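You operate a simulated robot arm through the tools that you are given. There is no shell and no other tool.

Carry out the task below with a simulated robot arm. There is one attempt and no reset: what you move stays moved.

## Task
Shut the teal suitcase, rub the grey mark off, zip its short zip.
Fine: use the grey pad and put it back; the long zip stays open. What is to be rubbed or washed off counts as gone when no trace of it is left.

Only the result counts: the job must be done as asked and must still hold three seconds after the hand-in. Knocking over, shifting, dropping, spilling or breaking anything else fails it.

## Robot
A 6-joint arm with a two-finger gripper, fixed in place. Base frame: the origin is on the floor under the middle of its stand, x ahead of it, y to its left, z up. Lengths are in m, angles in rad, forces in N, time in s.
With the tool pointing down near the work surface it reaches from about 0.16 to 0.96 m from the base axis. Its first joint turns from -2.897 to 2.897 rad. Payload 3.43 kg.
The tool frame sits at the grasp point between the pads (the TCP): z along the fingers, y along the line on which they close. The tips reach 0.02 m beyond it. The gripper opens to 0.19 m; its body begins 0.248 m behind the TCP.
Orientation is told as [roll, pitch, yaw] about the base's x, y, z axes, in that order, counted from this pose: with the fingers straight down and closing along the base's y, the tool's x points along the base's -x, its y along +y and its z along -z.

## Interface
- The arm moves only by the tool apply_moves. Its argument "steps" is one flat list of numbers, 7 for each row, row after row: the shift along the base's x, y, z in units of 30 mm (1.0 is 30 mm), then the turn, a rotation vector about the base's x, y, z in units of 6 degrees (1.0 is 6 degrees), then the closure in counts, from 0 (fully open) to 255 (shut). In form: [x, y, z, rx, ry, rz, fingers, x, y, z, rx, ry, rz, fingers, ...]. A call has 1 to 20 rows; each row shifts and turns the commanded pose from where the row before left it. A call with a number of a shift or a turn outside -1 to 1 is refused whole. Rows are played at 5 a second. More than 0.05 m and 0.15 rad between two rows, or a gripper value outside its range, and nothing of the call is played. A pose out of reach is approached as far as the arm can. The call stops where the force on the tool passes 40 N (or 10 N more than at its start, if that is more) or the arm is blocked; 0.2 s more then pass. The fingers move at their own pace (about 0.153 m/s each) and stop on an object; they squeeze with about 33 N. The grip force told is the motor's: it shows also when the fingers shut on nothing. Time passes only in rows, and 0.2 s behind the last, so rows that do not move let the fingers close. It gives the time, the measured TCP pose, the force on the tool (base axes), the opening and the grip force at its end, in the units of the frame above (readings bear some noise), with the torque about the TCP (base axes, N m) and any sound that the robot's microphone picked up.
- Cameras (640 x 400 px; columns grow to the right, rows downward): "scene" is fixed at [0.2322, 0.6566, 1.4582]; the picture's right is [-0.32, -0.95, 0.00], its down [-0.75, 0.25, -0.61] and it looks along [0.58, -0.19, -0.79] (base axes); focal length 257 px, centre (320, 200). "wrist" rides on the gripper at [0.07, -0.008, -0.288] in the tool frame; the picture's right is [0.12, 0.99, 0.00], its down [-0.96, 0.11, -0.25] and it looks along [-0.25, 0.03, 0.97] (tool axes); focal length 261 px, centre (320, 200).
- capture(camera): a new picture of that camera. It takes no simulated time.
- slide_trunk(by): moves the trunk up (or, below 0, down) by that many m; the arm rides with it, the base frame stays. It gives what a move gives, with no picture.
- locate(camera, pixels): there is no depth. For up to 12 entries [column, row, z] of the newest picture of that camera ("zoom" is the newest enlarged one), the place [x, y] in the base frame at which the ray of that pixel passes the height z, good to about 0.003 m, but the place of the scene camera against the robot may be out by one fixed shift of up to 0.018 m in any direction. It takes no simulated time.
- close_up(camera, box): a new picture of the part [left, top, right, bottom] of that camera's present view, enlarged. It takes no simulated time.
- hand_in(): hands the job in; it is judged then, once.

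Leave the gripper open and the arm clear of the work at the hand-in unless told otherwise.

The tools are called after ">>>" as name(argument=value, ...) on one line, values as JSON. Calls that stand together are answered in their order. apply_moves: Moves the arm, as the interface text tells. Its arguments: {"type":"object","properties":{"steps":{"type":"array","items":{"type":"number"}}},"required":["steps"]} The other tools are called the same way: slide_trunk (by) moves the trunk up or down; capture (camera) takes a picture; locate (camera, pixels) gives the place at which the rays of pixels pass given heights; close_up (camera, box) takes an enlarged picture of a part of a camera's view; hand_in () hands the job in.

At the start:

```text
time_s: 0.0
tcp_pos: [0.5493, 0.34, 1.1814]
tool_rot: [0.0, 0.0, 0.001]
wrist_force: [0.1, 0.3, -0.6]
wrist_torque: [-0.02, 0.01, 0.0]
width: 0.1901
finger_force: 0.0
trunk travel left (down, up): [-0.325, 0.115]
```

scene: 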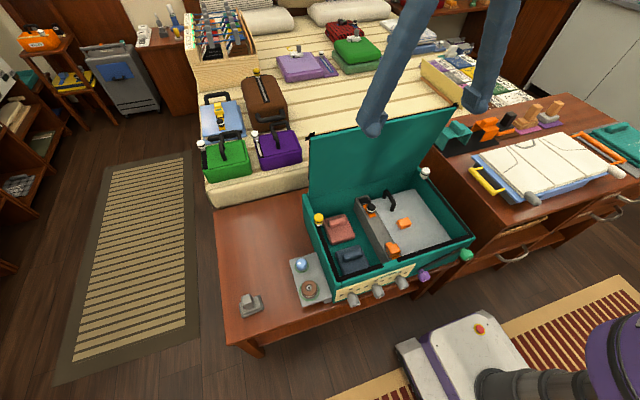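
wrist: 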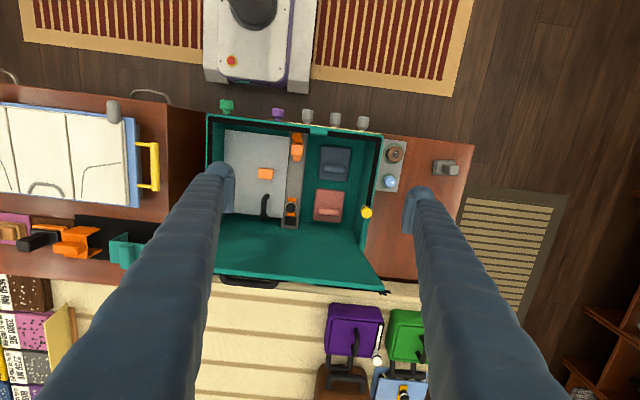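

I see a teal suitcase open on the bench, with its lid standing at the far side, and a grey pad-like thing at about (250,303) in the scene view. I'll take enlarged pictures before moving anything.

>>> close_up(camera="scene", box=[210, 100, 490, 340])

>>> close_up(camera="wrist", box=[190, 80, 490, 300])

>>> close_up(camera="scene", box=[280, 230, 480, 320])

```text
1.67 times, centred on (350, 220) of scene
```

zoom: 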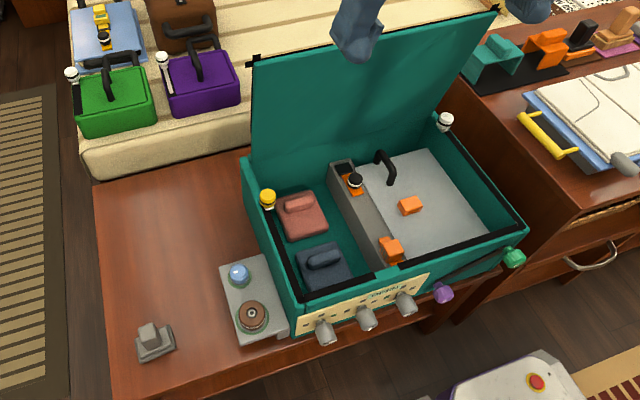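

```text
1.82 times, centred on (340, 190) of wrist
```

zoom: 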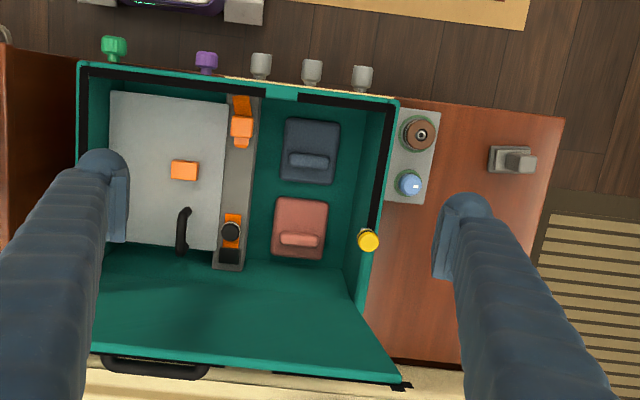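

```text
3.20 times, centred on (380, 275) of scene
```

zoom: 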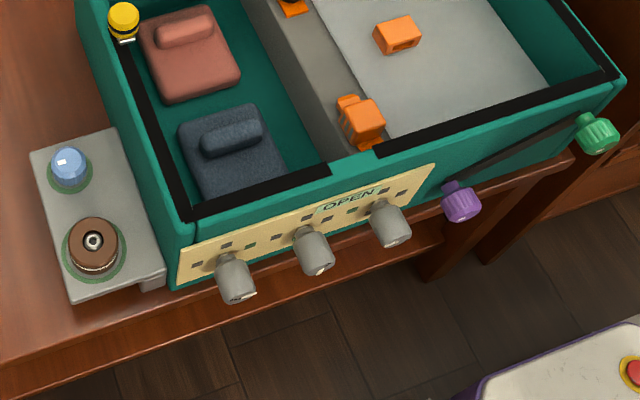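

The front face carries three grey knobs, an "OPEN" label and a purple and a green knob. The rim carries a yellow and a white slider. Before I plan, I'll look closer at the sliders, the grey block, the divider and the lid edge.

>>> close_up(camera="scene", box=[300, 180, 380, 230])

>>> close_up(camera="scene", box=[220, 270, 300, 320])

>>> close_up(camera="scene", box=[340, 180, 480, 270])

>>> close_up(camera="scene", box=[290, 90, 480, 210])

>>> close_up(camera="wrist", box=[200, 90, 400, 215])

>>> close_up(camera="wrist", box=[340, 120, 480, 230])

```text
8.00 times, centred on (340, 205) of scene
```

zoom: 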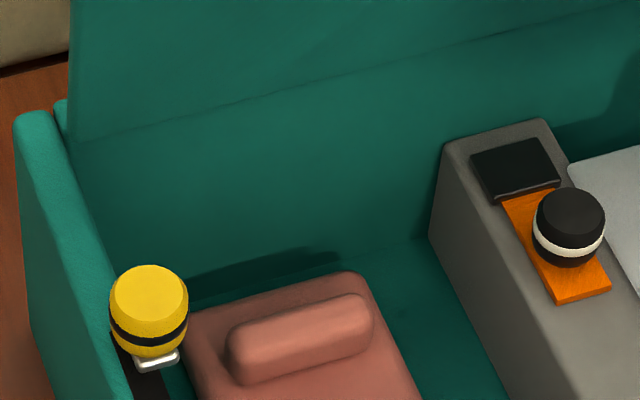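

```text
8.00 times, centred on (260, 295) of scene
```

zoom: 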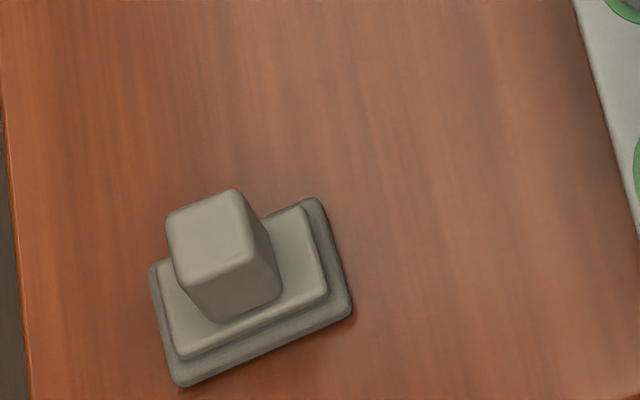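

```text
4.44 times, centred on (410, 225) of scene
```

zoom: 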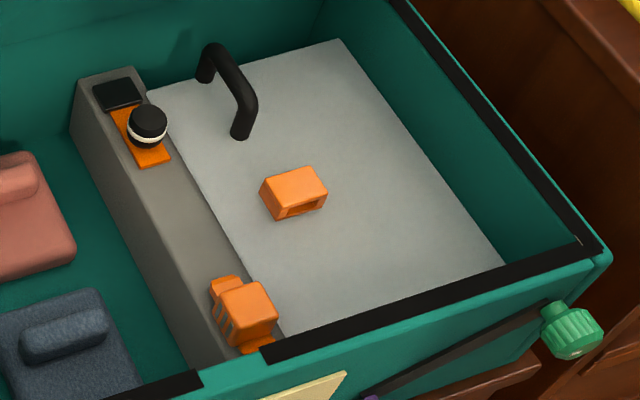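

```text
3.33 times, centred on (385, 150) of scene
```

zoom: 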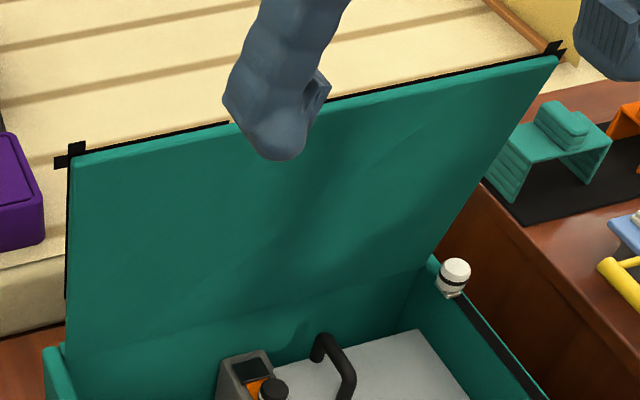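

```text
3.20 times, centred on (300, 152) of wrist
```

zoom: 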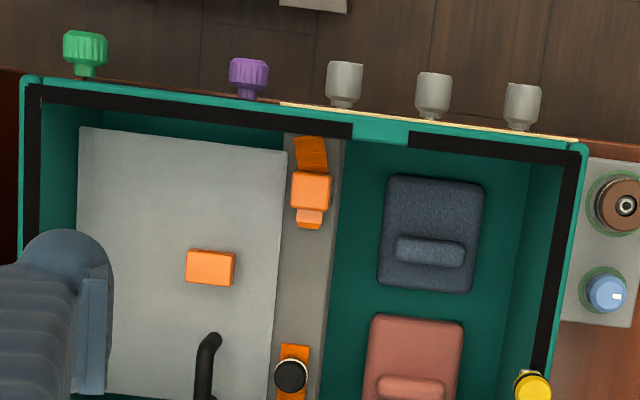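

```text
3.64 times, centred on (410, 175) of wrist
```

zoom: 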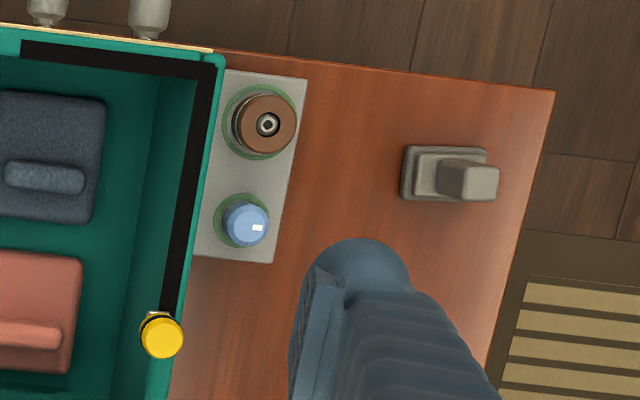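

Next I'll fix the bench height and the main places by comparing both cameras: the grey block, the yellow slider, the corners and the lid edge, each at assumed heights.

>>> capture(camera="wrist")

>>> capture(camera="scene")

>>> locate(camera="wrist", pixels=[[434, 158, 0.5], [434, 158, 0.6], [473, 146, 0.5], [473, 146, 0.6], [366, 212, 0.6], [366, 212, 0.75], [383, 133, 0.6], [383, 133, 0.75], [208, 114, 0.6], [208, 114, 0.75], [390, 291, 0.75], [390, 291, 0.95]])

>>> locate(camera="scene", pixels=[[240, 308, 0.5], [240, 308, 0.6], [230, 342, 0.5], [230, 342, 0.6], [318, 219, 0.6], [318, 219, 0.75], [333, 289, 0.6], [333, 289, 0.75], [473, 240, 0.6], [473, 240, 0.75], [310, 137, 0.75], [310, 137, 0.95]])

```text
taken
```

wrist: 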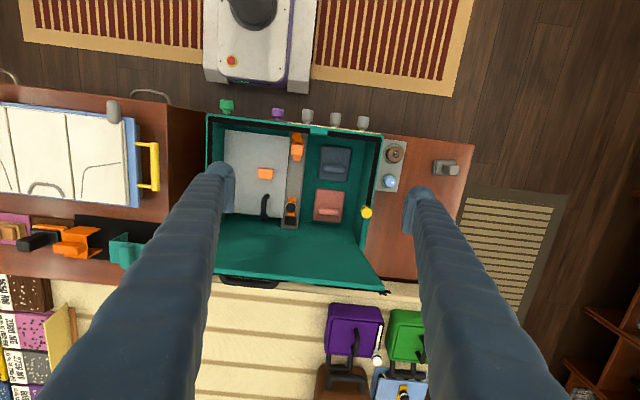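

```text
taken
```

scene: 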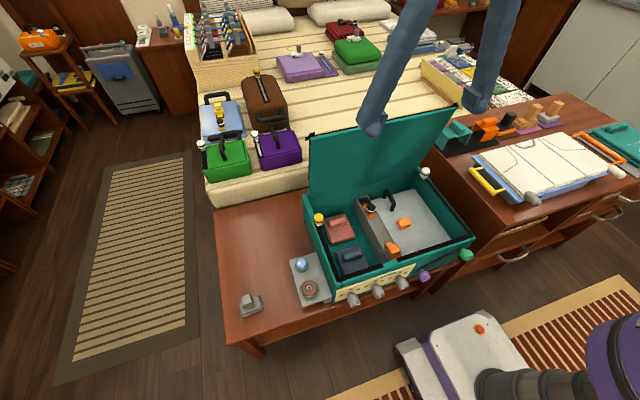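

```text
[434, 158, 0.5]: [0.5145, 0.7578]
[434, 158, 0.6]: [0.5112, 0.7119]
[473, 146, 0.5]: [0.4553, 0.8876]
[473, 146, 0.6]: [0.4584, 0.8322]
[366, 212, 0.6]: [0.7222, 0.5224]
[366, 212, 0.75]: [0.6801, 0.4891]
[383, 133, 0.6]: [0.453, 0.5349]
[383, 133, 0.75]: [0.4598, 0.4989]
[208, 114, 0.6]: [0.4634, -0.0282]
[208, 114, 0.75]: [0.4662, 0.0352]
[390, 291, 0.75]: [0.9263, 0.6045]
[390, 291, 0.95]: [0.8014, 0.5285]
```

```text
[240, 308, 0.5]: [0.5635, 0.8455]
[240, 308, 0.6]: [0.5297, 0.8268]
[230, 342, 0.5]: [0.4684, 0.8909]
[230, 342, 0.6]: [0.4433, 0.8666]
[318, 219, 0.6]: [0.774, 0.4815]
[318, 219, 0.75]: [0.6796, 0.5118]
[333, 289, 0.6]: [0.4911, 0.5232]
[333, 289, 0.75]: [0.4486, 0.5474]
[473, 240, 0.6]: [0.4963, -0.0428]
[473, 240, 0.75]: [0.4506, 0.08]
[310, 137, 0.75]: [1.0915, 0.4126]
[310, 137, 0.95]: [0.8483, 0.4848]
```

The two views put the bench top at about z 0.545, the rim at about 0.73 and the yellow slider near (0.68, 0.49, 0.75). The raised lid edge is near (0.75, 0.50, 1.03). I'll move the arm sideways to y of about 0.05 so that both views of the lid and the inside are clear.

>>> apply_moves(steps=[0, -1, 0, 0, 0, 0, 0, 0, -1, 0, 0, 0, 0, 0, 0, -1, 0, 0, 0, 0, 0, 0, -1, 0, 0, 0, 0, 0, 0, -1, 0, 0, 0, 0, 0, 0, -1, 0, 0, 0, 0, 0, 0, -1, 0, 0, 0, 0, 0, 0, -1, 0, 0, 0, 0, 0, 0, -1, 0, 0, 0, 0, 0, 0, -1, 0, 0, 0, 0, 0])

>>> capture(camera="scene")

>>> capture(camera="wrist")

>>> close_up(camera="scene", box=[290, 90, 480, 210])

>>> close_up(camera="wrist", box=[280, 80, 640, 310])

```text
time_s: 2.2
tcp_pos: [0.5506, 0.0396, 1.182]
tool_rot: [0.001, 0.0, 0.0]
wrist_force: [0.2, -0.9, -0.1]
wrist_torque: [0.02, 0.0, -0.01]
width: 0.1902
finger_force: 0.0
trunk travel left (down, up): [-0.325, 0.115]
```

```text
taken
```

scene: 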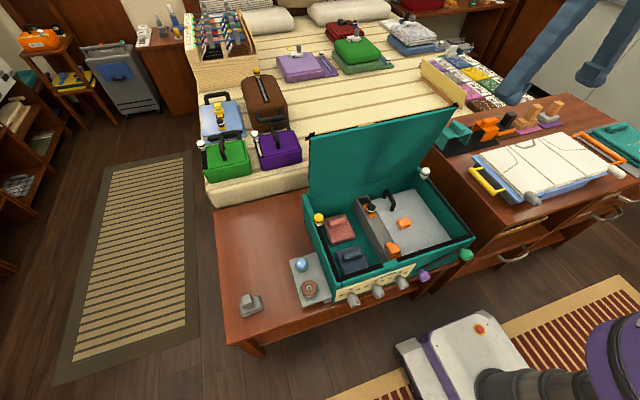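

```text
taken
```

wrist: 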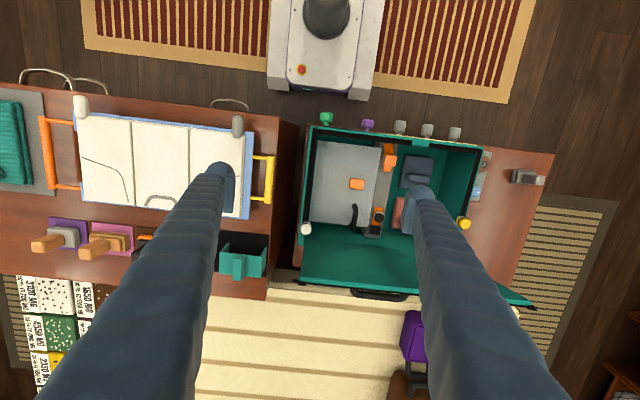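

```text
3.33 times, centred on (385, 150) of scene
```

zoom: 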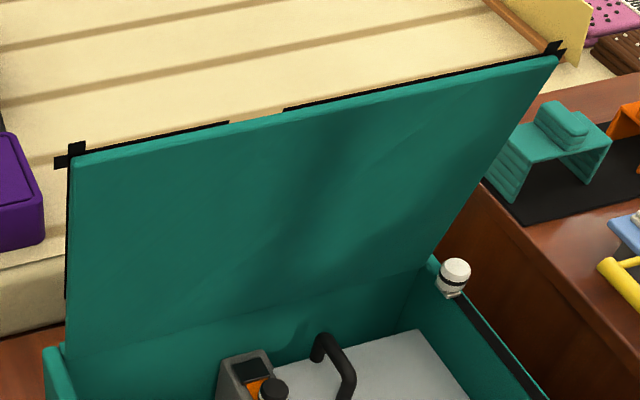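

```text
1.74 times, centred on (460, 195) of wrist
```

zoom: 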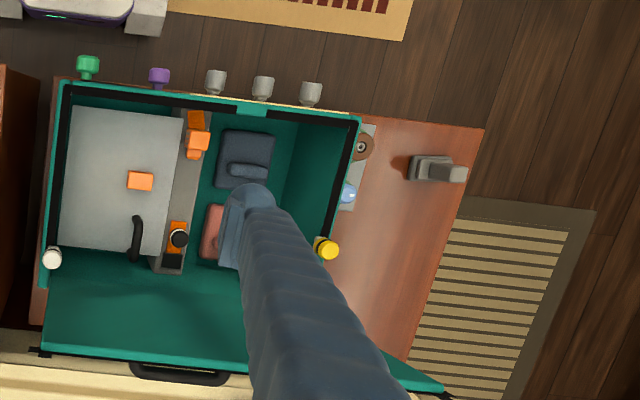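

The inside of the lid and case shows no mark, so it is probably on the outside of the lid. I'll triangulate from this second wrist view: the yellow slider at (463,223), white slider at (306,228), lid corner at (529,304), and rim corners at (482,149) and (312,128).

>>> locate(camera="wrist", pixels=[[463.4, 222.6, 0.6], [463.4, 222.6, 0.75], [529, 304.3, 0.95], [529, 304.3, 1.05], [305.9, 227.8, 0.75], [481.9, 149, 0.6], [481.9, 149, 0.75], [311.6, 127.7, 0.75], [300, 283, 0.95], [300, 283, 1.05], [300, 283, 0.75], [384, 297, 1.0]])

>>> locate(camera="scene", pixels=[[305, 197, 0.73], [306, 138, 0.95], [306, 138, 1.05], [451, 108, 0.95], [451, 108, 1.05], [425, 173, 0.75], [309, 205, 0.73], [417, 163, 0.73], [468, 234, 0.73], [330, 288, 0.73]])

```text
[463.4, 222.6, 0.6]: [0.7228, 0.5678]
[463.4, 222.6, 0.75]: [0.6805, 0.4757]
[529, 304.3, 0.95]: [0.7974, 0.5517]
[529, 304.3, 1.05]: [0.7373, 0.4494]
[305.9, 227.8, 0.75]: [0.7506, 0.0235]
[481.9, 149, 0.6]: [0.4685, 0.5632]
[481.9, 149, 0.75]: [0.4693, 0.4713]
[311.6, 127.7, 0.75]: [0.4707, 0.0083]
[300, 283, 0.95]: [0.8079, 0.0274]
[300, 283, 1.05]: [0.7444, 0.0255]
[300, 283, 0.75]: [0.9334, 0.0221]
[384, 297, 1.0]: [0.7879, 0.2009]
```

```text
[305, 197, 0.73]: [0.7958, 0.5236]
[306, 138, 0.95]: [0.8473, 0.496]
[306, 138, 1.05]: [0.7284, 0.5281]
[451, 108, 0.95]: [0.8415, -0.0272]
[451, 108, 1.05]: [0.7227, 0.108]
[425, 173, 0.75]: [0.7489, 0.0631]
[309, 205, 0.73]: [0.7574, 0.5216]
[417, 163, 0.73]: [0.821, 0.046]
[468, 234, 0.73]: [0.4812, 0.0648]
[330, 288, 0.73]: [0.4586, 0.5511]
```

The heights don't agree closely enough yet, so I'll enlarge the lid corners and the slider in the current wrist view to get sharper pixels.

>>> close_up(camera="wrist", box=[470, 270, 560, 326])

>>> close_up(camera="wrist", box=[280, 210, 420, 300])

>>> close_up(camera="wrist", box=[420, 130, 560, 240])

```text
7.11 times, centred on (515, 298) of wrist
```

zoom: 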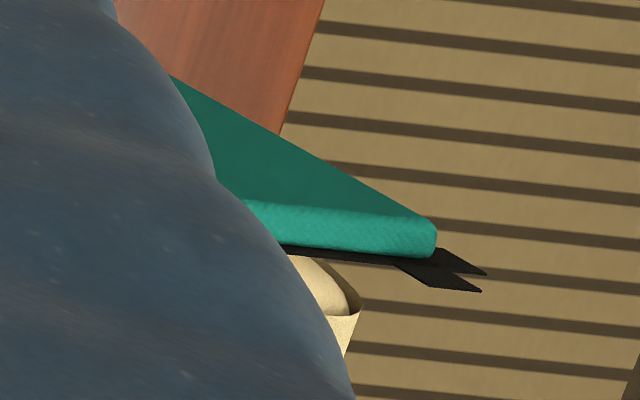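

```text
4.44 times, centred on (350, 255) of wrist
```

zoom: 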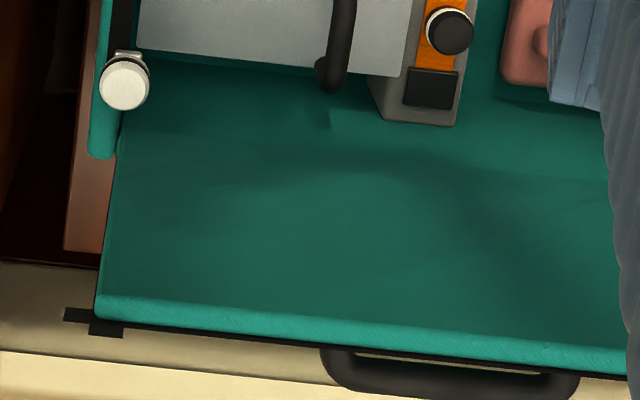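

```text
3.64 times, centred on (490, 185) of wrist
```

zoom: 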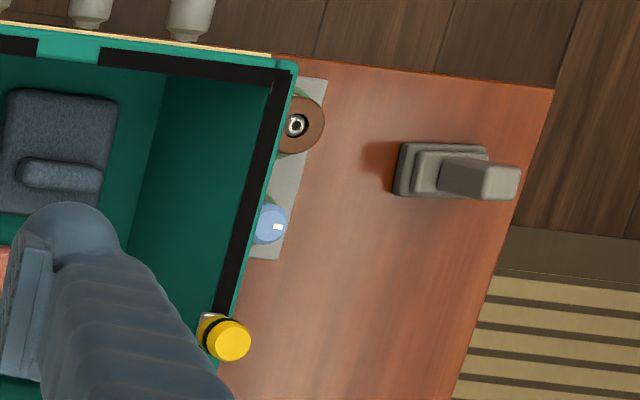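

The lid is a thin board standing nearly upright, with a black handle on its outer side near the top edge at about y 0.13–0.25. I plan to lower it by pushing from behind with the open fingers either side of that handle. First I'll go up to about z 1.30 and y 0.19, then forward for a view over the top.

>>> apply_moves(steps=[0, 1, 1, 0, 0, 0, 0, 0, 1, 1, 0, 0, 0, 0, 0, 1, 1, 0, 0, 0, 0, 0, 1, 1, 0, 0, 0, 0, 0, 1, 0, 0, 0, 0, 0, 1, 0, 0, 0, 0, 0, 0, 1, 0, 0, 0, 0, 0, 0, 1, 0, 0, 0, 0, 0, 0, 1, 0, 0, 0, 0, 0, 0, 1, 0, 0, 0, 0, 0, 0])

>>> capture(camera="wrist")

>>> capture(camera="scene")

```text
time_s: 4.4
tcp_pos: [0.6991, 0.1899, 1.3019]
tool_rot: [0.0, 0.003, 0.003]
wrist_force: [-0.2, -0.1, -0.3]
wrist_torque: [-0.02, 0.07, 0.03]
width: 0.1901
finger_force: 0.2
trunk travel left (down, up): [-0.325, 0.115]
```

```text
taken
```

wrist: 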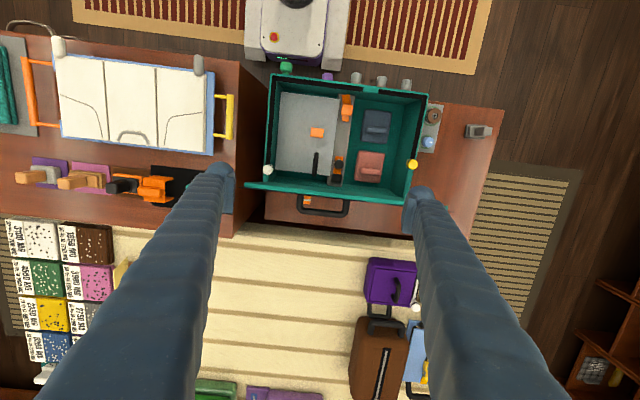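

```text
taken
```

scene: 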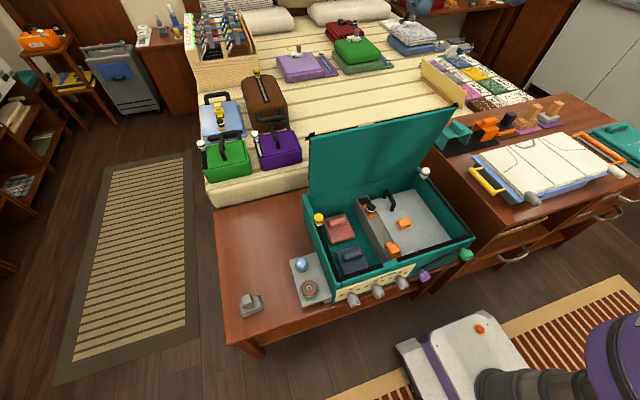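

Now the lid is almost edge-on in the wrist view at rows 180–205, so it leans slightly toward me and stays up on its own. I'll enlarge the handle and top edge, and something orange behind the lid near (307,201).

>>> close_up(camera="wrist", box=[235, 150, 425, 250])

>>> locate(camera="wrist", pixels=[[247, 184, 1.0], [247, 184, 1.05], [404, 203, 1.0], [404, 203, 1.05], [299, 213, 1.0], [348, 216, 1.0], [267, 170, 0.75], [412, 165, 0.7], [412, 165, 0.75]])

```text
3.37 times, centred on (330, 200) of wrist
```

zoom: 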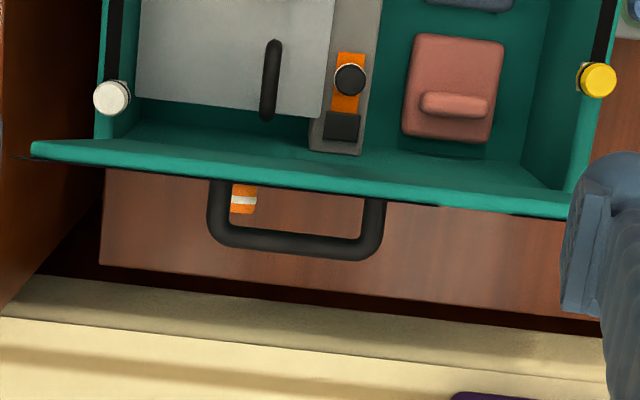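

```text
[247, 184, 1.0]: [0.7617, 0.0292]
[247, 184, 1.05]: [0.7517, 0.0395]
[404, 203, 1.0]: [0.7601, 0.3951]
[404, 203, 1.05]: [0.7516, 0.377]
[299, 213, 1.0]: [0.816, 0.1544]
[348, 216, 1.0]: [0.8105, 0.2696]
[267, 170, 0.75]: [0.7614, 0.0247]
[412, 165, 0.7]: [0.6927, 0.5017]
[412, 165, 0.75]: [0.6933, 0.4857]
```

There's a U-shaped handle standing out from the lid's outer face, and an orange knob with a white band behind it. I'll move forward to x of about 0.85 at this height to look at the outer face before touching anything.

>>> apply_moves(steps=[1, 0, 0, 0, 0, 0, 0, 1, 0, 0, 0, 0, 0, 0, 1, 0, 0, 0, 0, 0, 0, 1, 0, 0, 0, 0, 0, 0, 1, 0, 0, 0, 0, 0, 0])

>>> capture(camera="wrist")

>>> close_up(camera="wrist", box=[220, 80, 460, 230])

```text
time_s: 5.6
tcp_pos: [0.8529, 0.1897, 1.3028]
tool_rot: [-0.001, 0.004, 0.001]
wrist_force: [0.3, -0.2, 0.3]
wrist_torque: [-0.02, 0.15, 0.01]
width: 0.1901
finger_force: 0.1
trunk travel left (down, up): [-0.325, 0.115]
```

```text
taken
```

wrist: 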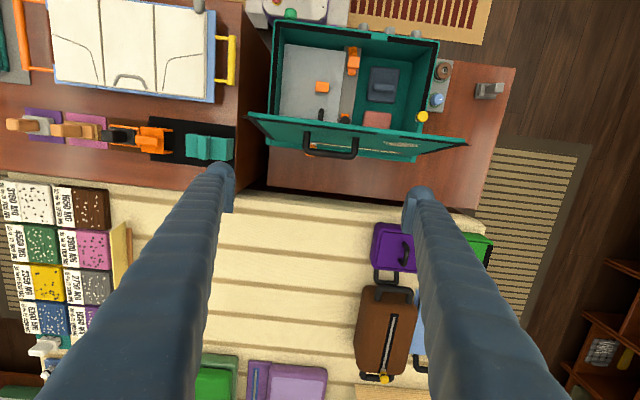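

```text
2.67 times, centred on (340, 155) of wrist
```

zoom: 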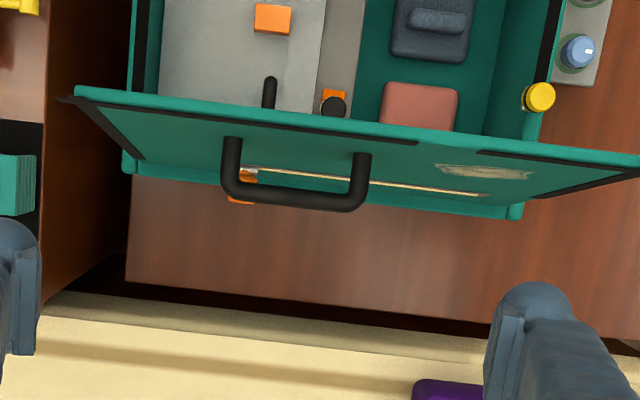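

The outer face shows the grey scribble mark at zoom (485,172), a thin gold pocket zip with an orange knob behind the handle, and black tapes along the edges. The left front tape is the shorter one. I'll shift to y 0.21 so the fingers straddle the handle, go down behind the lid to z of about 0.99, and check.

>>> apply_moves(steps=[0, 0.67, -0.5, 0, 0, 0, 0, 0, 0, -1, 0, 0, 0, 0, 0, 0, -1, 0, 0, 0, 0, 0, 0, -1, 0, 0, 0, 0, 0, 0, -1, 0, 0, 0, 0, 0, 0, -1, 0, 0, 0, 0, 0, 0, -1, 0, 0, 0, 0, 0, 0, -1, 0, 0, 0, 0, 0, 0, -1, 0, 0, 0, 0, 0, 0, -1, 0, 0, 0, 0, 0, 0, -1, 0, 0, 0, 0])

>>> capture(camera="scene")

>>> capture(camera="wrist")

```text
time_s: 8.0
tcp_pos: [0.847, 0.2106, 0.986]
tool_rot: [0.001, 0.002, 0.004]
wrist_force: [0.5, 0.1, -0.9]
wrist_torque: [-0.03, 0.01, 0.02]
width: 0.1899
finger_force: 0.1
trunk travel left (down, up): [-0.325, 0.115]
```

```text
taken
```

scene: 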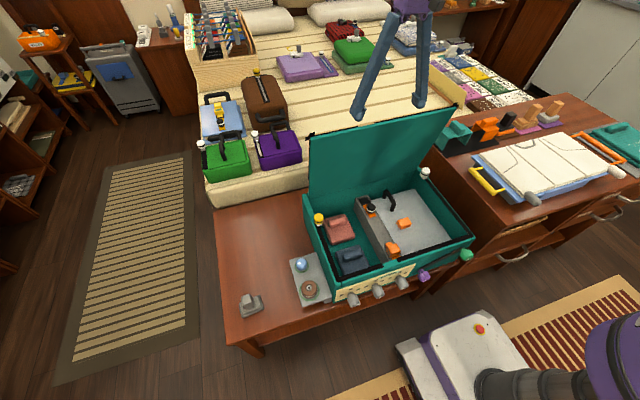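

```text
taken
```

wrist: 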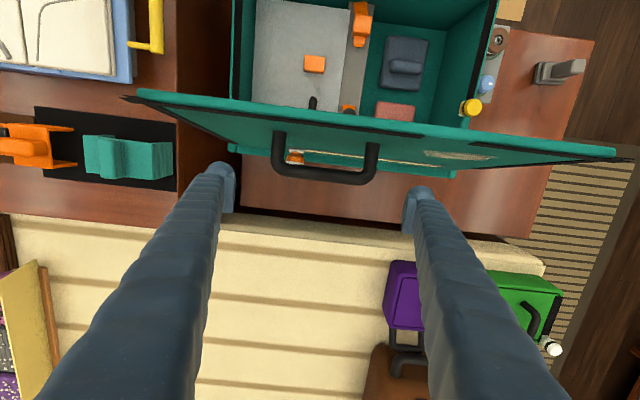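

The fingers at (222,190) and (418,205) are clear of the handle and behind the lid. Now I'll draw slowly toward me to make contact and tilt the lid about 10 degrees, then check the force.

>>> apply_moves(steps=[-1, 0, 0, 0, 0, 0, 0, -1, 0, 0, 0, 0, 0, 0, -0.6, 0, 0.4, 0, 0, 0, 0, -0.5, 0, -0.1, 0, 0, 0, 0, -0.5, 0, -0.1, 0, 0, 0, 0, -0.5, 0, -0.1, 0, 0, 0, 0])

>>> capture(camera="scene")

>>> capture(camera="wrist")

```text
time_s: 9.4
tcp_pos: [0.7254, 0.2092, 0.9912]
tool_rot: [0.001, 0.001, 0.003]
wrist_force: [1.5, -1.1, 1.8]
wrist_torque: [0.16, 0.03, -0.12]
width: 0.19
finger_force: 0.0
trunk travel left (down, up): [-0.325, 0.115]
```

```text
taken
```

scene: 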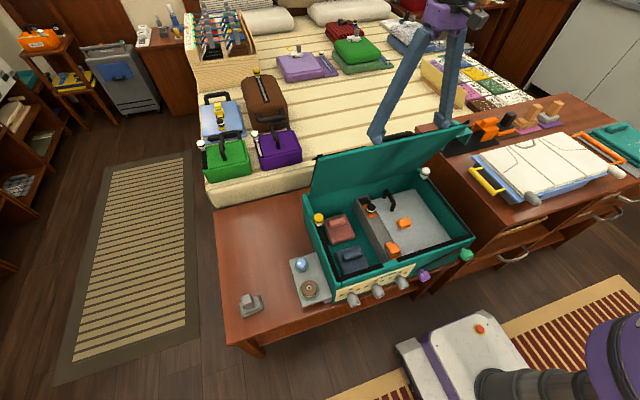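

```text
taken
```

wrist: 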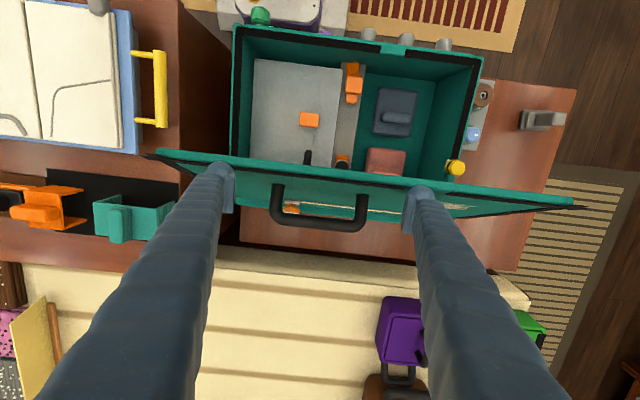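

The lid is tilting easily at about 2 N. I'll follow the arc down to about 30 degrees.

>>> apply_moves(steps=[-0.707, 0, -0.287, 0, 0, 0, 0, -0.707, 0, -0.287, 0, 0, 0, 0, -0.65, 0, -0.375, 0, 0, 0, 0, -0.65, 0, -0.375, 0, 0, 0, 0, -0.558, 0, -0.483, 0, 0, 0, 0, -0.558, 0, -0.483, 0, 0, 0, 0, -0.475, 0, -0.575, 0, 0, 0, 0, -0.475, 0, -0.575, 0, 0, 0, 0])

>>> capture(camera="scene")

>>> capture(camera="wrist")

```text
time_s: 11.2
tcp_pos: [0.583, 0.2101, 0.888]
tool_rot: [0.001, -0.001, 0.002]
wrist_force: [0.1, 0.1, -0.2]
wrist_torque: [0.01, -0.03, -0.01]
width: 0.1901
finger_force: 0.1
trunk travel left (down, up): [-0.325, 0.115]
```

```text
taken
```

scene: 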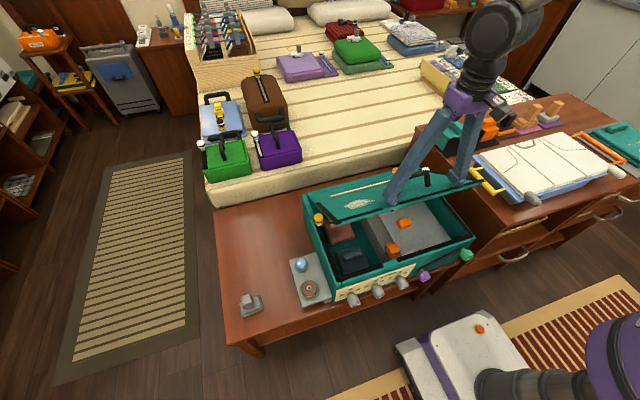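

```text
taken
```

wrist: 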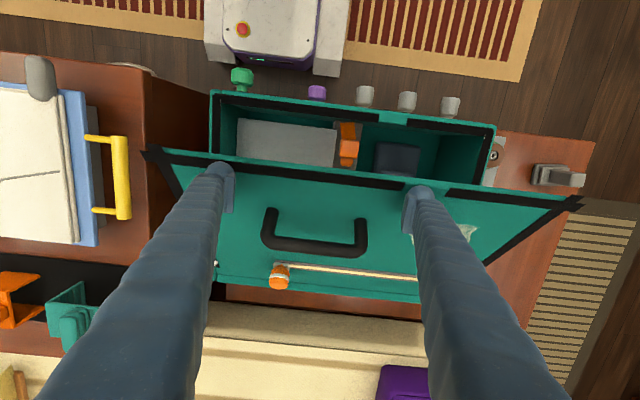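

The lid is at about 30 degrees, and the mark shows at about (445,232) in the wrist view. I'll continue the arc down to nearly shut.

>>> apply_moves(steps=[-0.4, 0, -0.64, 0, 0, 0, 0, -0.4, 0, -0.64, 0, 0, 0, 0, -0.25, 0, -0.69, 0, 0, 0, 0, -0.25, 0, -0.69, 0, 0, 0, 0, -0.15, 0, -0.5, 0, 0, 0, 0])

>>> capture(camera="scene")

>>> capture(camera="wrist")

```text
time_s: 12.4
tcp_pos: [0.5406, 0.211, 0.7912]
tool_rot: [0.0, 0.001, 0.001]
wrist_force: [-0.4, -0.6, 0.6]
wrist_torque: [-0.02, -0.01, 0.03]
width: 0.1902
finger_force: 0.0
trunk travel left (down, up): [-0.325, 0.115]
```

```text
taken
```

scene: 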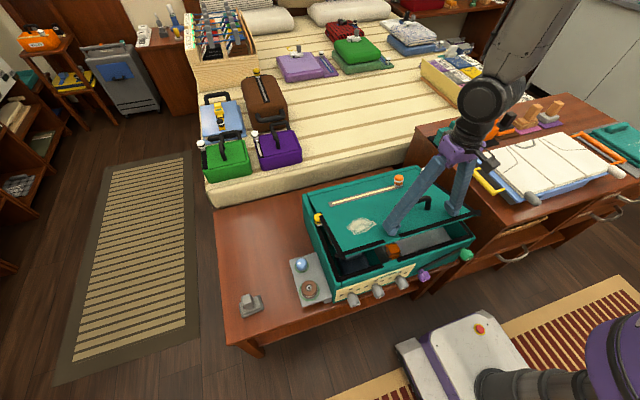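

```text
taken
```

wrist: 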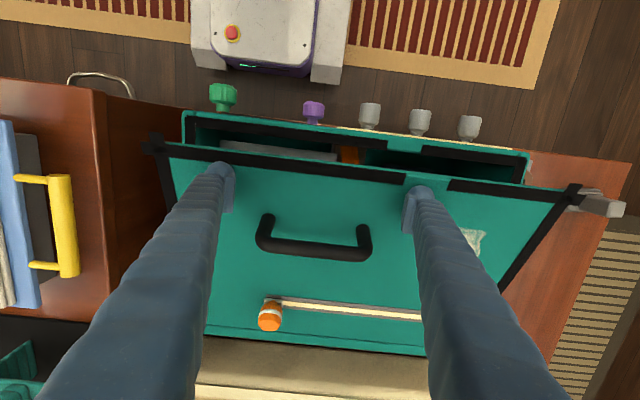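

The lid is still open by perhaps 15 degrees at the front edge, and the force is near zero. I'll keep pressing straight down in small steps and watch the force.

>>> apply_moves(steps=[-0.15, 0, -0.5, 0, 0, 0, 0, -0.1, 0, -0.4, 0, 0, 0, 0, 0, 0, -0.3, 0, 0, 0, 0])

>>> capture(camera="scene")

>>> close_up(camera="scene", box=[290, 160, 490, 310])

```text
time_s: 13.2
tcp_pos: [0.5317, 0.2114, 0.7567]
tool_rot: [0.0, 0.001, 0.001]
wrist_force: [0.2, 0.0, -0.8]
wrist_torque: [0.0, 0.02, 0.0]
width: 0.1901
finger_force: 0.0
trunk travel left (down, up): [-0.325, 0.115]
```

```text
taken
```

scene: 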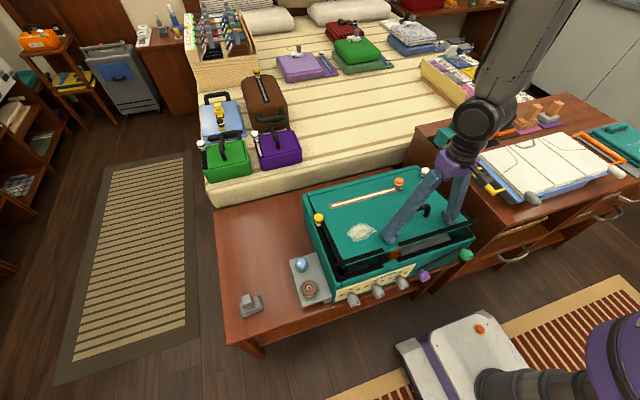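

```text
2.67 times, centred on (390, 235) of scene
```

zoom: 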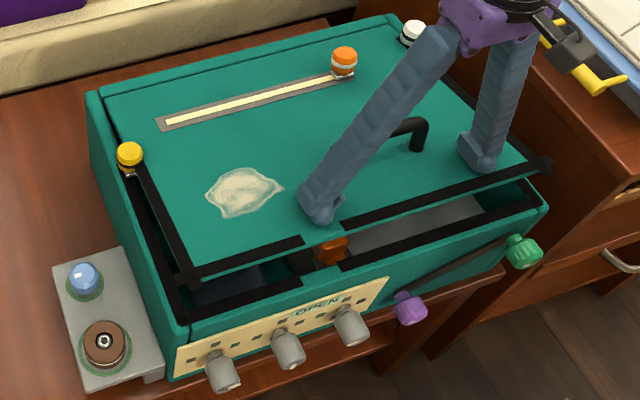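

The lid is about 10 degrees from shut. The mark is a pale grey splotch on the lid at zoom (242,192). I'll keep pressing down.

>>> apply_moves(steps=[-0.05, 0, -0.3, 0, 0, 0, 0, 0, 0, -0.3, 0, 0, 0, 0, 0, 0, -0.3, 0, 0, 0, 0, 0, 0, -0.2, 0, 0, 0, 0])

>>> close_up(camera="scene", box=[290, 160, 490, 310])

```text
time_s: 14.2
tcp_pos: [0.5295, 0.2098, 0.7245]
tool_rot: [0.0, 0.0, 0.003]
wrist_force: [0.6, 0.3, 0.1]
wrist_torque: [0.0, 0.02, 0.0]
width: 0.1901
finger_force: 0.0
trunk travel left (down, up): [-0.325, 0.115]
```

```text
2.67 times, centred on (390, 235) of scene
```

zoom: 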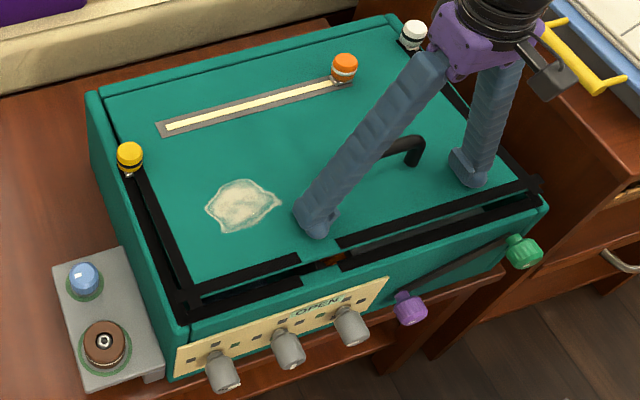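

It is nearly flush, with the tips at about z 0.705 and a narrow gap left. I'll press a little more.

>>> apply_moves(steps=[0, 0, -0.2, 0, 0, 0, 0, 0, 0, -0.2, 0, 0, 0, 0, 0, 0, -0.2, 0, 0, 0, 0])

>>> close_up(camera="scene", box=[290, 160, 490, 310])

```text
time_s: 15.0
tcp_pos: [0.5291, 0.2084, 0.7039]
tool_rot: [0.001, 0.004, 0.002]
wrist_force: [1.0, 0.5, 0.3]
wrist_torque: [-0.02, -0.01, 0.0]
width: 0.19
finger_force: 0.1
trunk travel left (down, up): [-0.325, 0.115]
```

```text
2.67 times, centred on (390, 235) of scene
```

zoom: 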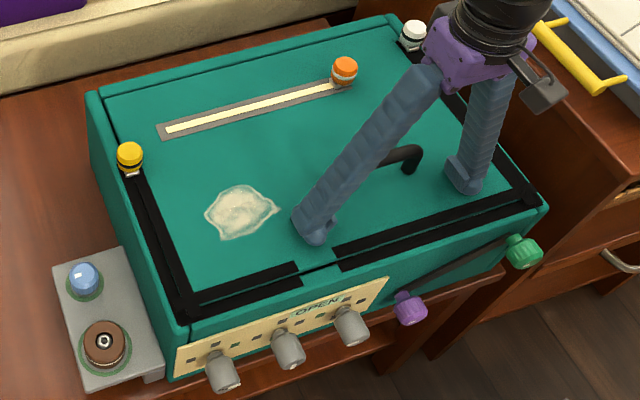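

The lid looks practically flush. I'll press in finer steps until the force rises, so that I know it is seated.

>>> apply_moves(steps=[0, 0, -0.1, 0, 0, 0, 0, 0, 0, -0.1, 0, 0, 0, 0, 0, 0, -0.1, 0, 0, 0, 0, 0, 0, -0.1, 0, 0, 0, 0])

>>> close_up(camera="scene", box=[290, 160, 490, 310])

```text
time_s: 16.0
tcp_pos: [0.5301, 0.2083, 0.6969]
tool_rot: [0.001, 0.0, 0.001]
wrist_force: [-2.6, -3.0, 21.9]
wrist_torque: [-0.92, 0.06, 0.02]
width: 0.1902
finger_force: 0.0
trunk travel left (down, up): [-0.325, 0.115]
stopped in row 4: the force on the tool passed its limit at 44 N (the readings are from after the stop); the commanded pose is now the measured one
```

```text
2.67 times, centred on (390, 235) of scene
```

zoom: 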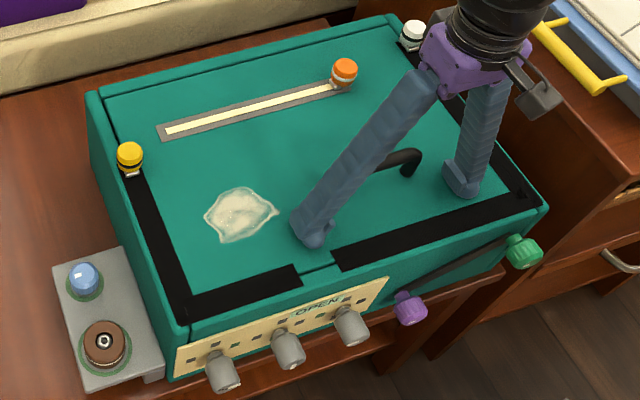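

The lid seated at 44 N with the tip height at about 0.677, and both black tapes now meet all round. I'll lift straight up clear of the handle and check that the lid stays shut.

>>> apply_moves(steps=[0, 0, 0.5, 0, 0, 0, 0, 0, 0, 1, 0, 0, 0, 0, 0, 0, 1, 0, 0, 0, 0, 0, 0, 1, 0, 0, 0, 0, 0, 0, 1, 0, 0, 0, 0, 0, 0, 1, 0, 0, 0, 0, 0, 0, 1, 0, 0, 0, 0, 0, 1, 1, 0, 0, 0, 0, 0, 1, 1, 0, 0, 0, 0, 0, 1, 1, 0, 0, 0, 0])

>>> capture(camera="wrist")

>>> capture(camera="scene")

>>> close_up(camera="wrist", box=[160, 60, 480, 260])

```text
time_s: 18.2
tcp_pos: [0.5319, 0.2984, 0.9828]
tool_rot: [0.001, -0.001, 0.0]
wrist_force: [-0.6, -0.4, 0.3]
wrist_torque: [0.05, -0.04, 0.0]
width: 0.19
finger_force: 0.0
trunk travel left (down, up): [-0.325, 0.115]
```

```text
taken
```

wrist: 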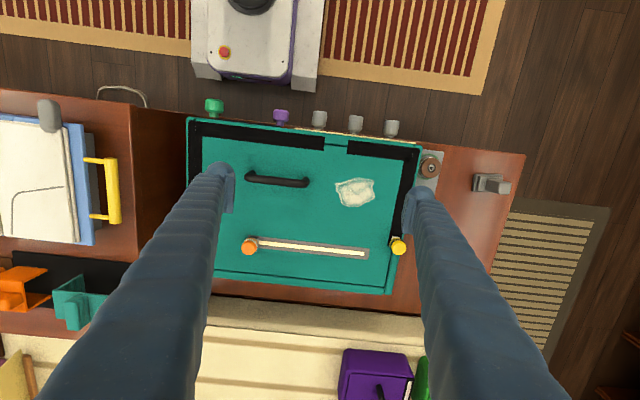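

```text
taken
```

scene: 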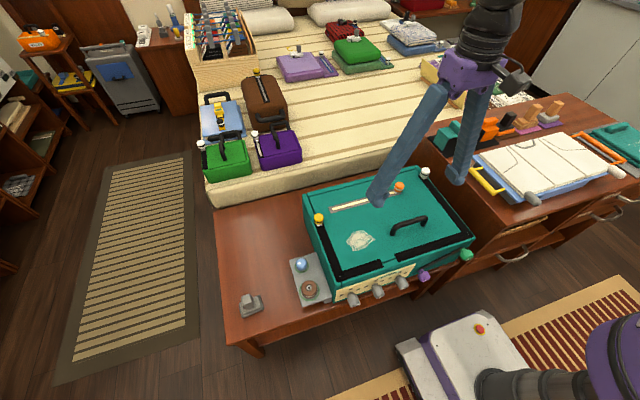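

```text
2.00 times, centred on (320, 160) of wrist
```

zoom: 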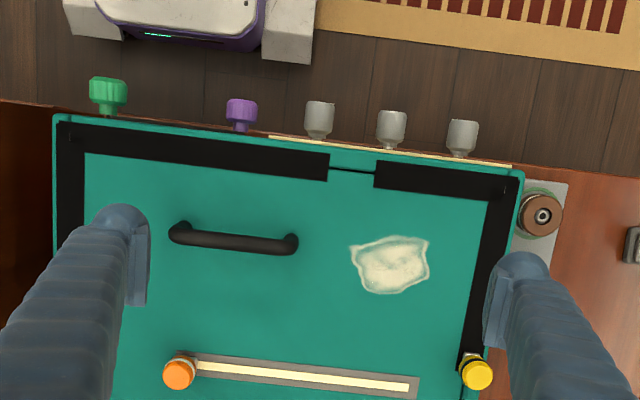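

The lid stays shut. There are three sliders, yellow (left rim), white (right rim) and orange (lid pocket), so I need to be sure which zip is the short one. I'll enlarge each of them, and also the small cases on the bed for comparison.

>>> close_up(camera="scene", box=[320, 170, 420, 230])

>>> close_up(camera="scene", box=[300, 205, 350, 295])

>>> close_up(camera="scene", box=[400, 150, 490, 280])

>>> close_up(camera="scene", box=[190, 60, 310, 190])

>>> close_up(camera="scene", box=[300, 235, 480, 310])

```text
6.40 times, centred on (370, 200) of scene
```

zoom: 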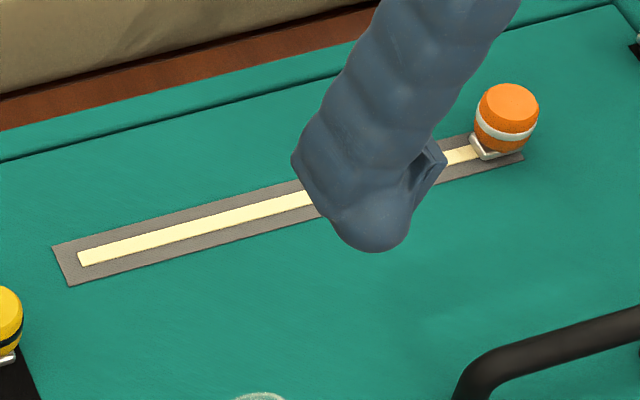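

```text
4.44 times, centred on (325, 250) of scene
```

zoom: 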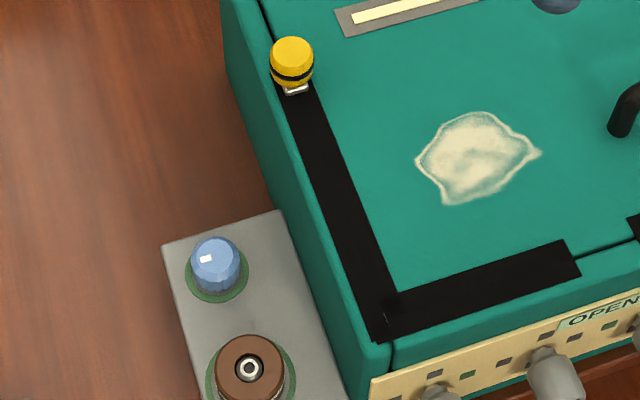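

```text
3.08 times, centred on (445, 215) of scene
```

zoom: 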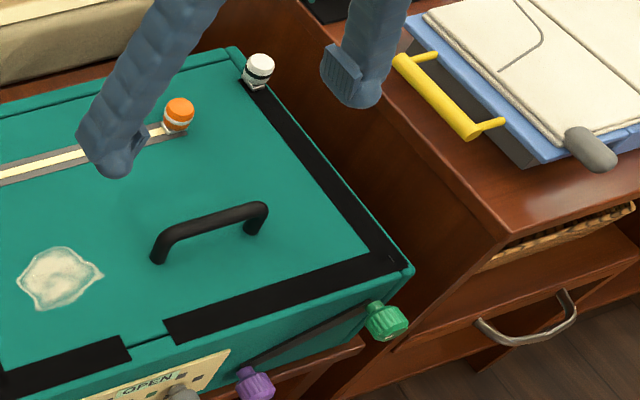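

```text
3.08 times, centred on (250, 125) of scene
```

zoom: 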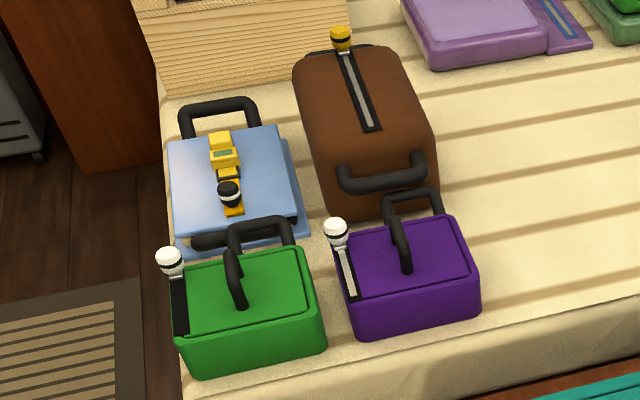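

```text
3.56 times, centred on (390, 272) of scene
```

zoom: 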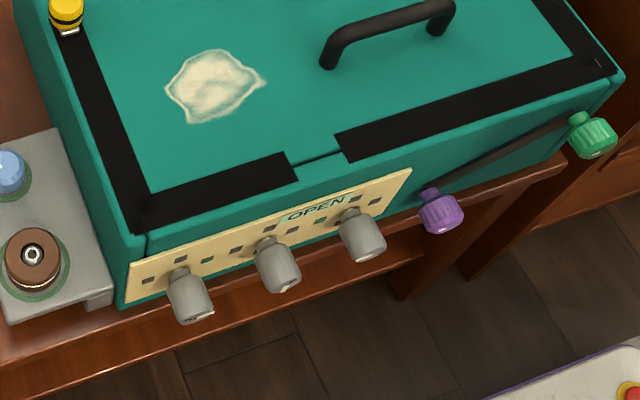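

The rim has two separate L-shaped tapes that meet at a gap at the front. The yellow one (left side plus a third of the front) is the short zip, the white one is the long zip, and the orange one is a separate pocket zip to leave alone. I'll measure the mark, the tape ends and the grey pad using the lid height of 0.677.

>>> locate(camera="wrist", pixels=[[356, 192.5, 0.677], [347.5, 153.5, 0.677], [399, 245, 0.69], [377, 192, 0.677], [337, 191, 0.677], [354, 205, 0.677], [361, 179, 0.677], [416, 146, 0.677], [190, 120, 0.677]])

>>> locate(camera="scene", pixels=[[359.9, 240, 0.677], [383.8, 266.4, 0.677], [319, 219, 0.69], [250, 300, 0.545], [250, 300, 0.6]])

>>> close_up(camera="wrist", box=[390, 130, 530, 260])

>>> close_up(camera="scene", box=[225, 280, 275, 320])

```text
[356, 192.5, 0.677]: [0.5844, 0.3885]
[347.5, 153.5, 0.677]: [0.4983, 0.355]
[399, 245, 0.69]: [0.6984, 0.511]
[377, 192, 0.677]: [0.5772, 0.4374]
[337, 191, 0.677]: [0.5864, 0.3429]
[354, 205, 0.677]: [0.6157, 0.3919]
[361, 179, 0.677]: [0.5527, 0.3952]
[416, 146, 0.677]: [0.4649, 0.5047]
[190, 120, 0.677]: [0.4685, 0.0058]
```

```text
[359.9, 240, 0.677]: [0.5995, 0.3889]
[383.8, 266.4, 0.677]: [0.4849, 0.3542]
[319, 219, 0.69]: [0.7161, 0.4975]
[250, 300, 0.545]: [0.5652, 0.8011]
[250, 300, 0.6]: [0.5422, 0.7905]
```

```text
3.08 times, centred on (460, 195) of wrist
```

zoom: 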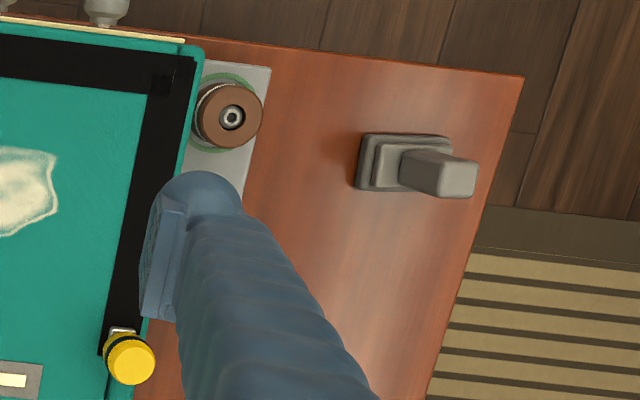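

```text
10.00 times, centred on (250, 300) of scene
```

zoom: 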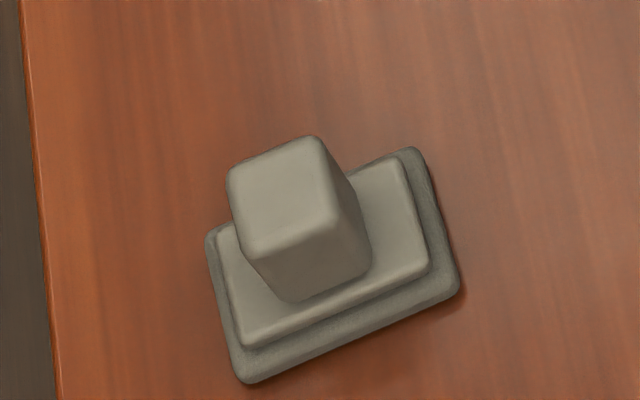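

I'll place the pad base at wrist pixel (487,183) for likely bench heights, then go above it.

>>> locate(camera="wrist", pixels=[[487, 182.7, 0.52], [487, 182.7, 0.56], [602, 144, 0.5], [523, 155, 0.52], [523, 155, 0.56]])

>>> locate(camera="scene", pixels=[[251, 305, 0.52], [251, 305, 0.56], [226.5, 342, 0.52], [226.5, 342, 0.56]])

```text
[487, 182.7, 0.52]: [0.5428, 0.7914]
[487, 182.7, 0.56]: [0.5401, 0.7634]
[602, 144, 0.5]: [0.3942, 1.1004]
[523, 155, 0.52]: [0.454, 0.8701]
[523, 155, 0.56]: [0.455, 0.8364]
```

```text
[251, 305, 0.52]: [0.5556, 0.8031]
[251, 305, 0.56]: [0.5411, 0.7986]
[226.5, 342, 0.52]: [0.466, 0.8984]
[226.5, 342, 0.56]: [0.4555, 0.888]
```

The pad is near (0.54, 0.785) with the bench at about z 0.52, which is at the edge of the reach. I'll move over it at height, then look straight down.

>>> apply_moves(steps=[0, 1, 0, 0, 0, 0, 0, 0, 1, 0, 0, 0, 0, 0, 0, 1, 0, 0, 0, 0, 0, 0, 1, 0, 0, 0, 0, 0, 0, 1, 0, 0, 0, 0, 0, 0, 1, 0, 0, 0, 0, 0, 0, 1, 0, 0, 0, 0, 0, 0, 1, 0, 0, 0, 0, 0, 0, 1, 0, 0, 0, 0, 0, 0, 1, 0, 0, 0, 0, 0, 0, 1, 0, 0, 0, 0, 0, 0, 1, 0, 0, 0, 0, 0, 0, 1, -1, 0, 0, 0, 0, 0, 1, -1, 0, 0, 0, 0, 0, 1, -1, 0, 0, 0, 0, 0, 1, -1, 0, 0, 0, 0])

>>> capture(camera="wrist")

>>> capture(camera="scene")

```text
time_s: 21.6
tcp_pos: [0.5296, 0.7795, 0.86]
tool_rot: [-0.001, -0.002, -0.001]
wrist_force: [0.1, -0.2, -0.2]
wrist_torque: [-0.07, 0.0, -0.03]
width: 0.1903
finger_force: 0.1
trunk travel left (down, up): [-0.325, 0.115]
```

```text
taken
```

wrist: 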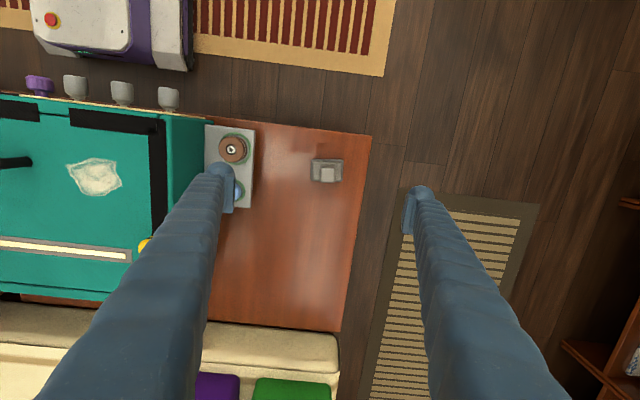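

```text
taken
```

scene: 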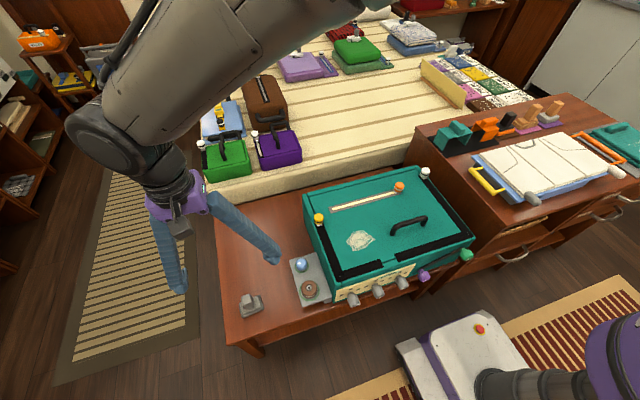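

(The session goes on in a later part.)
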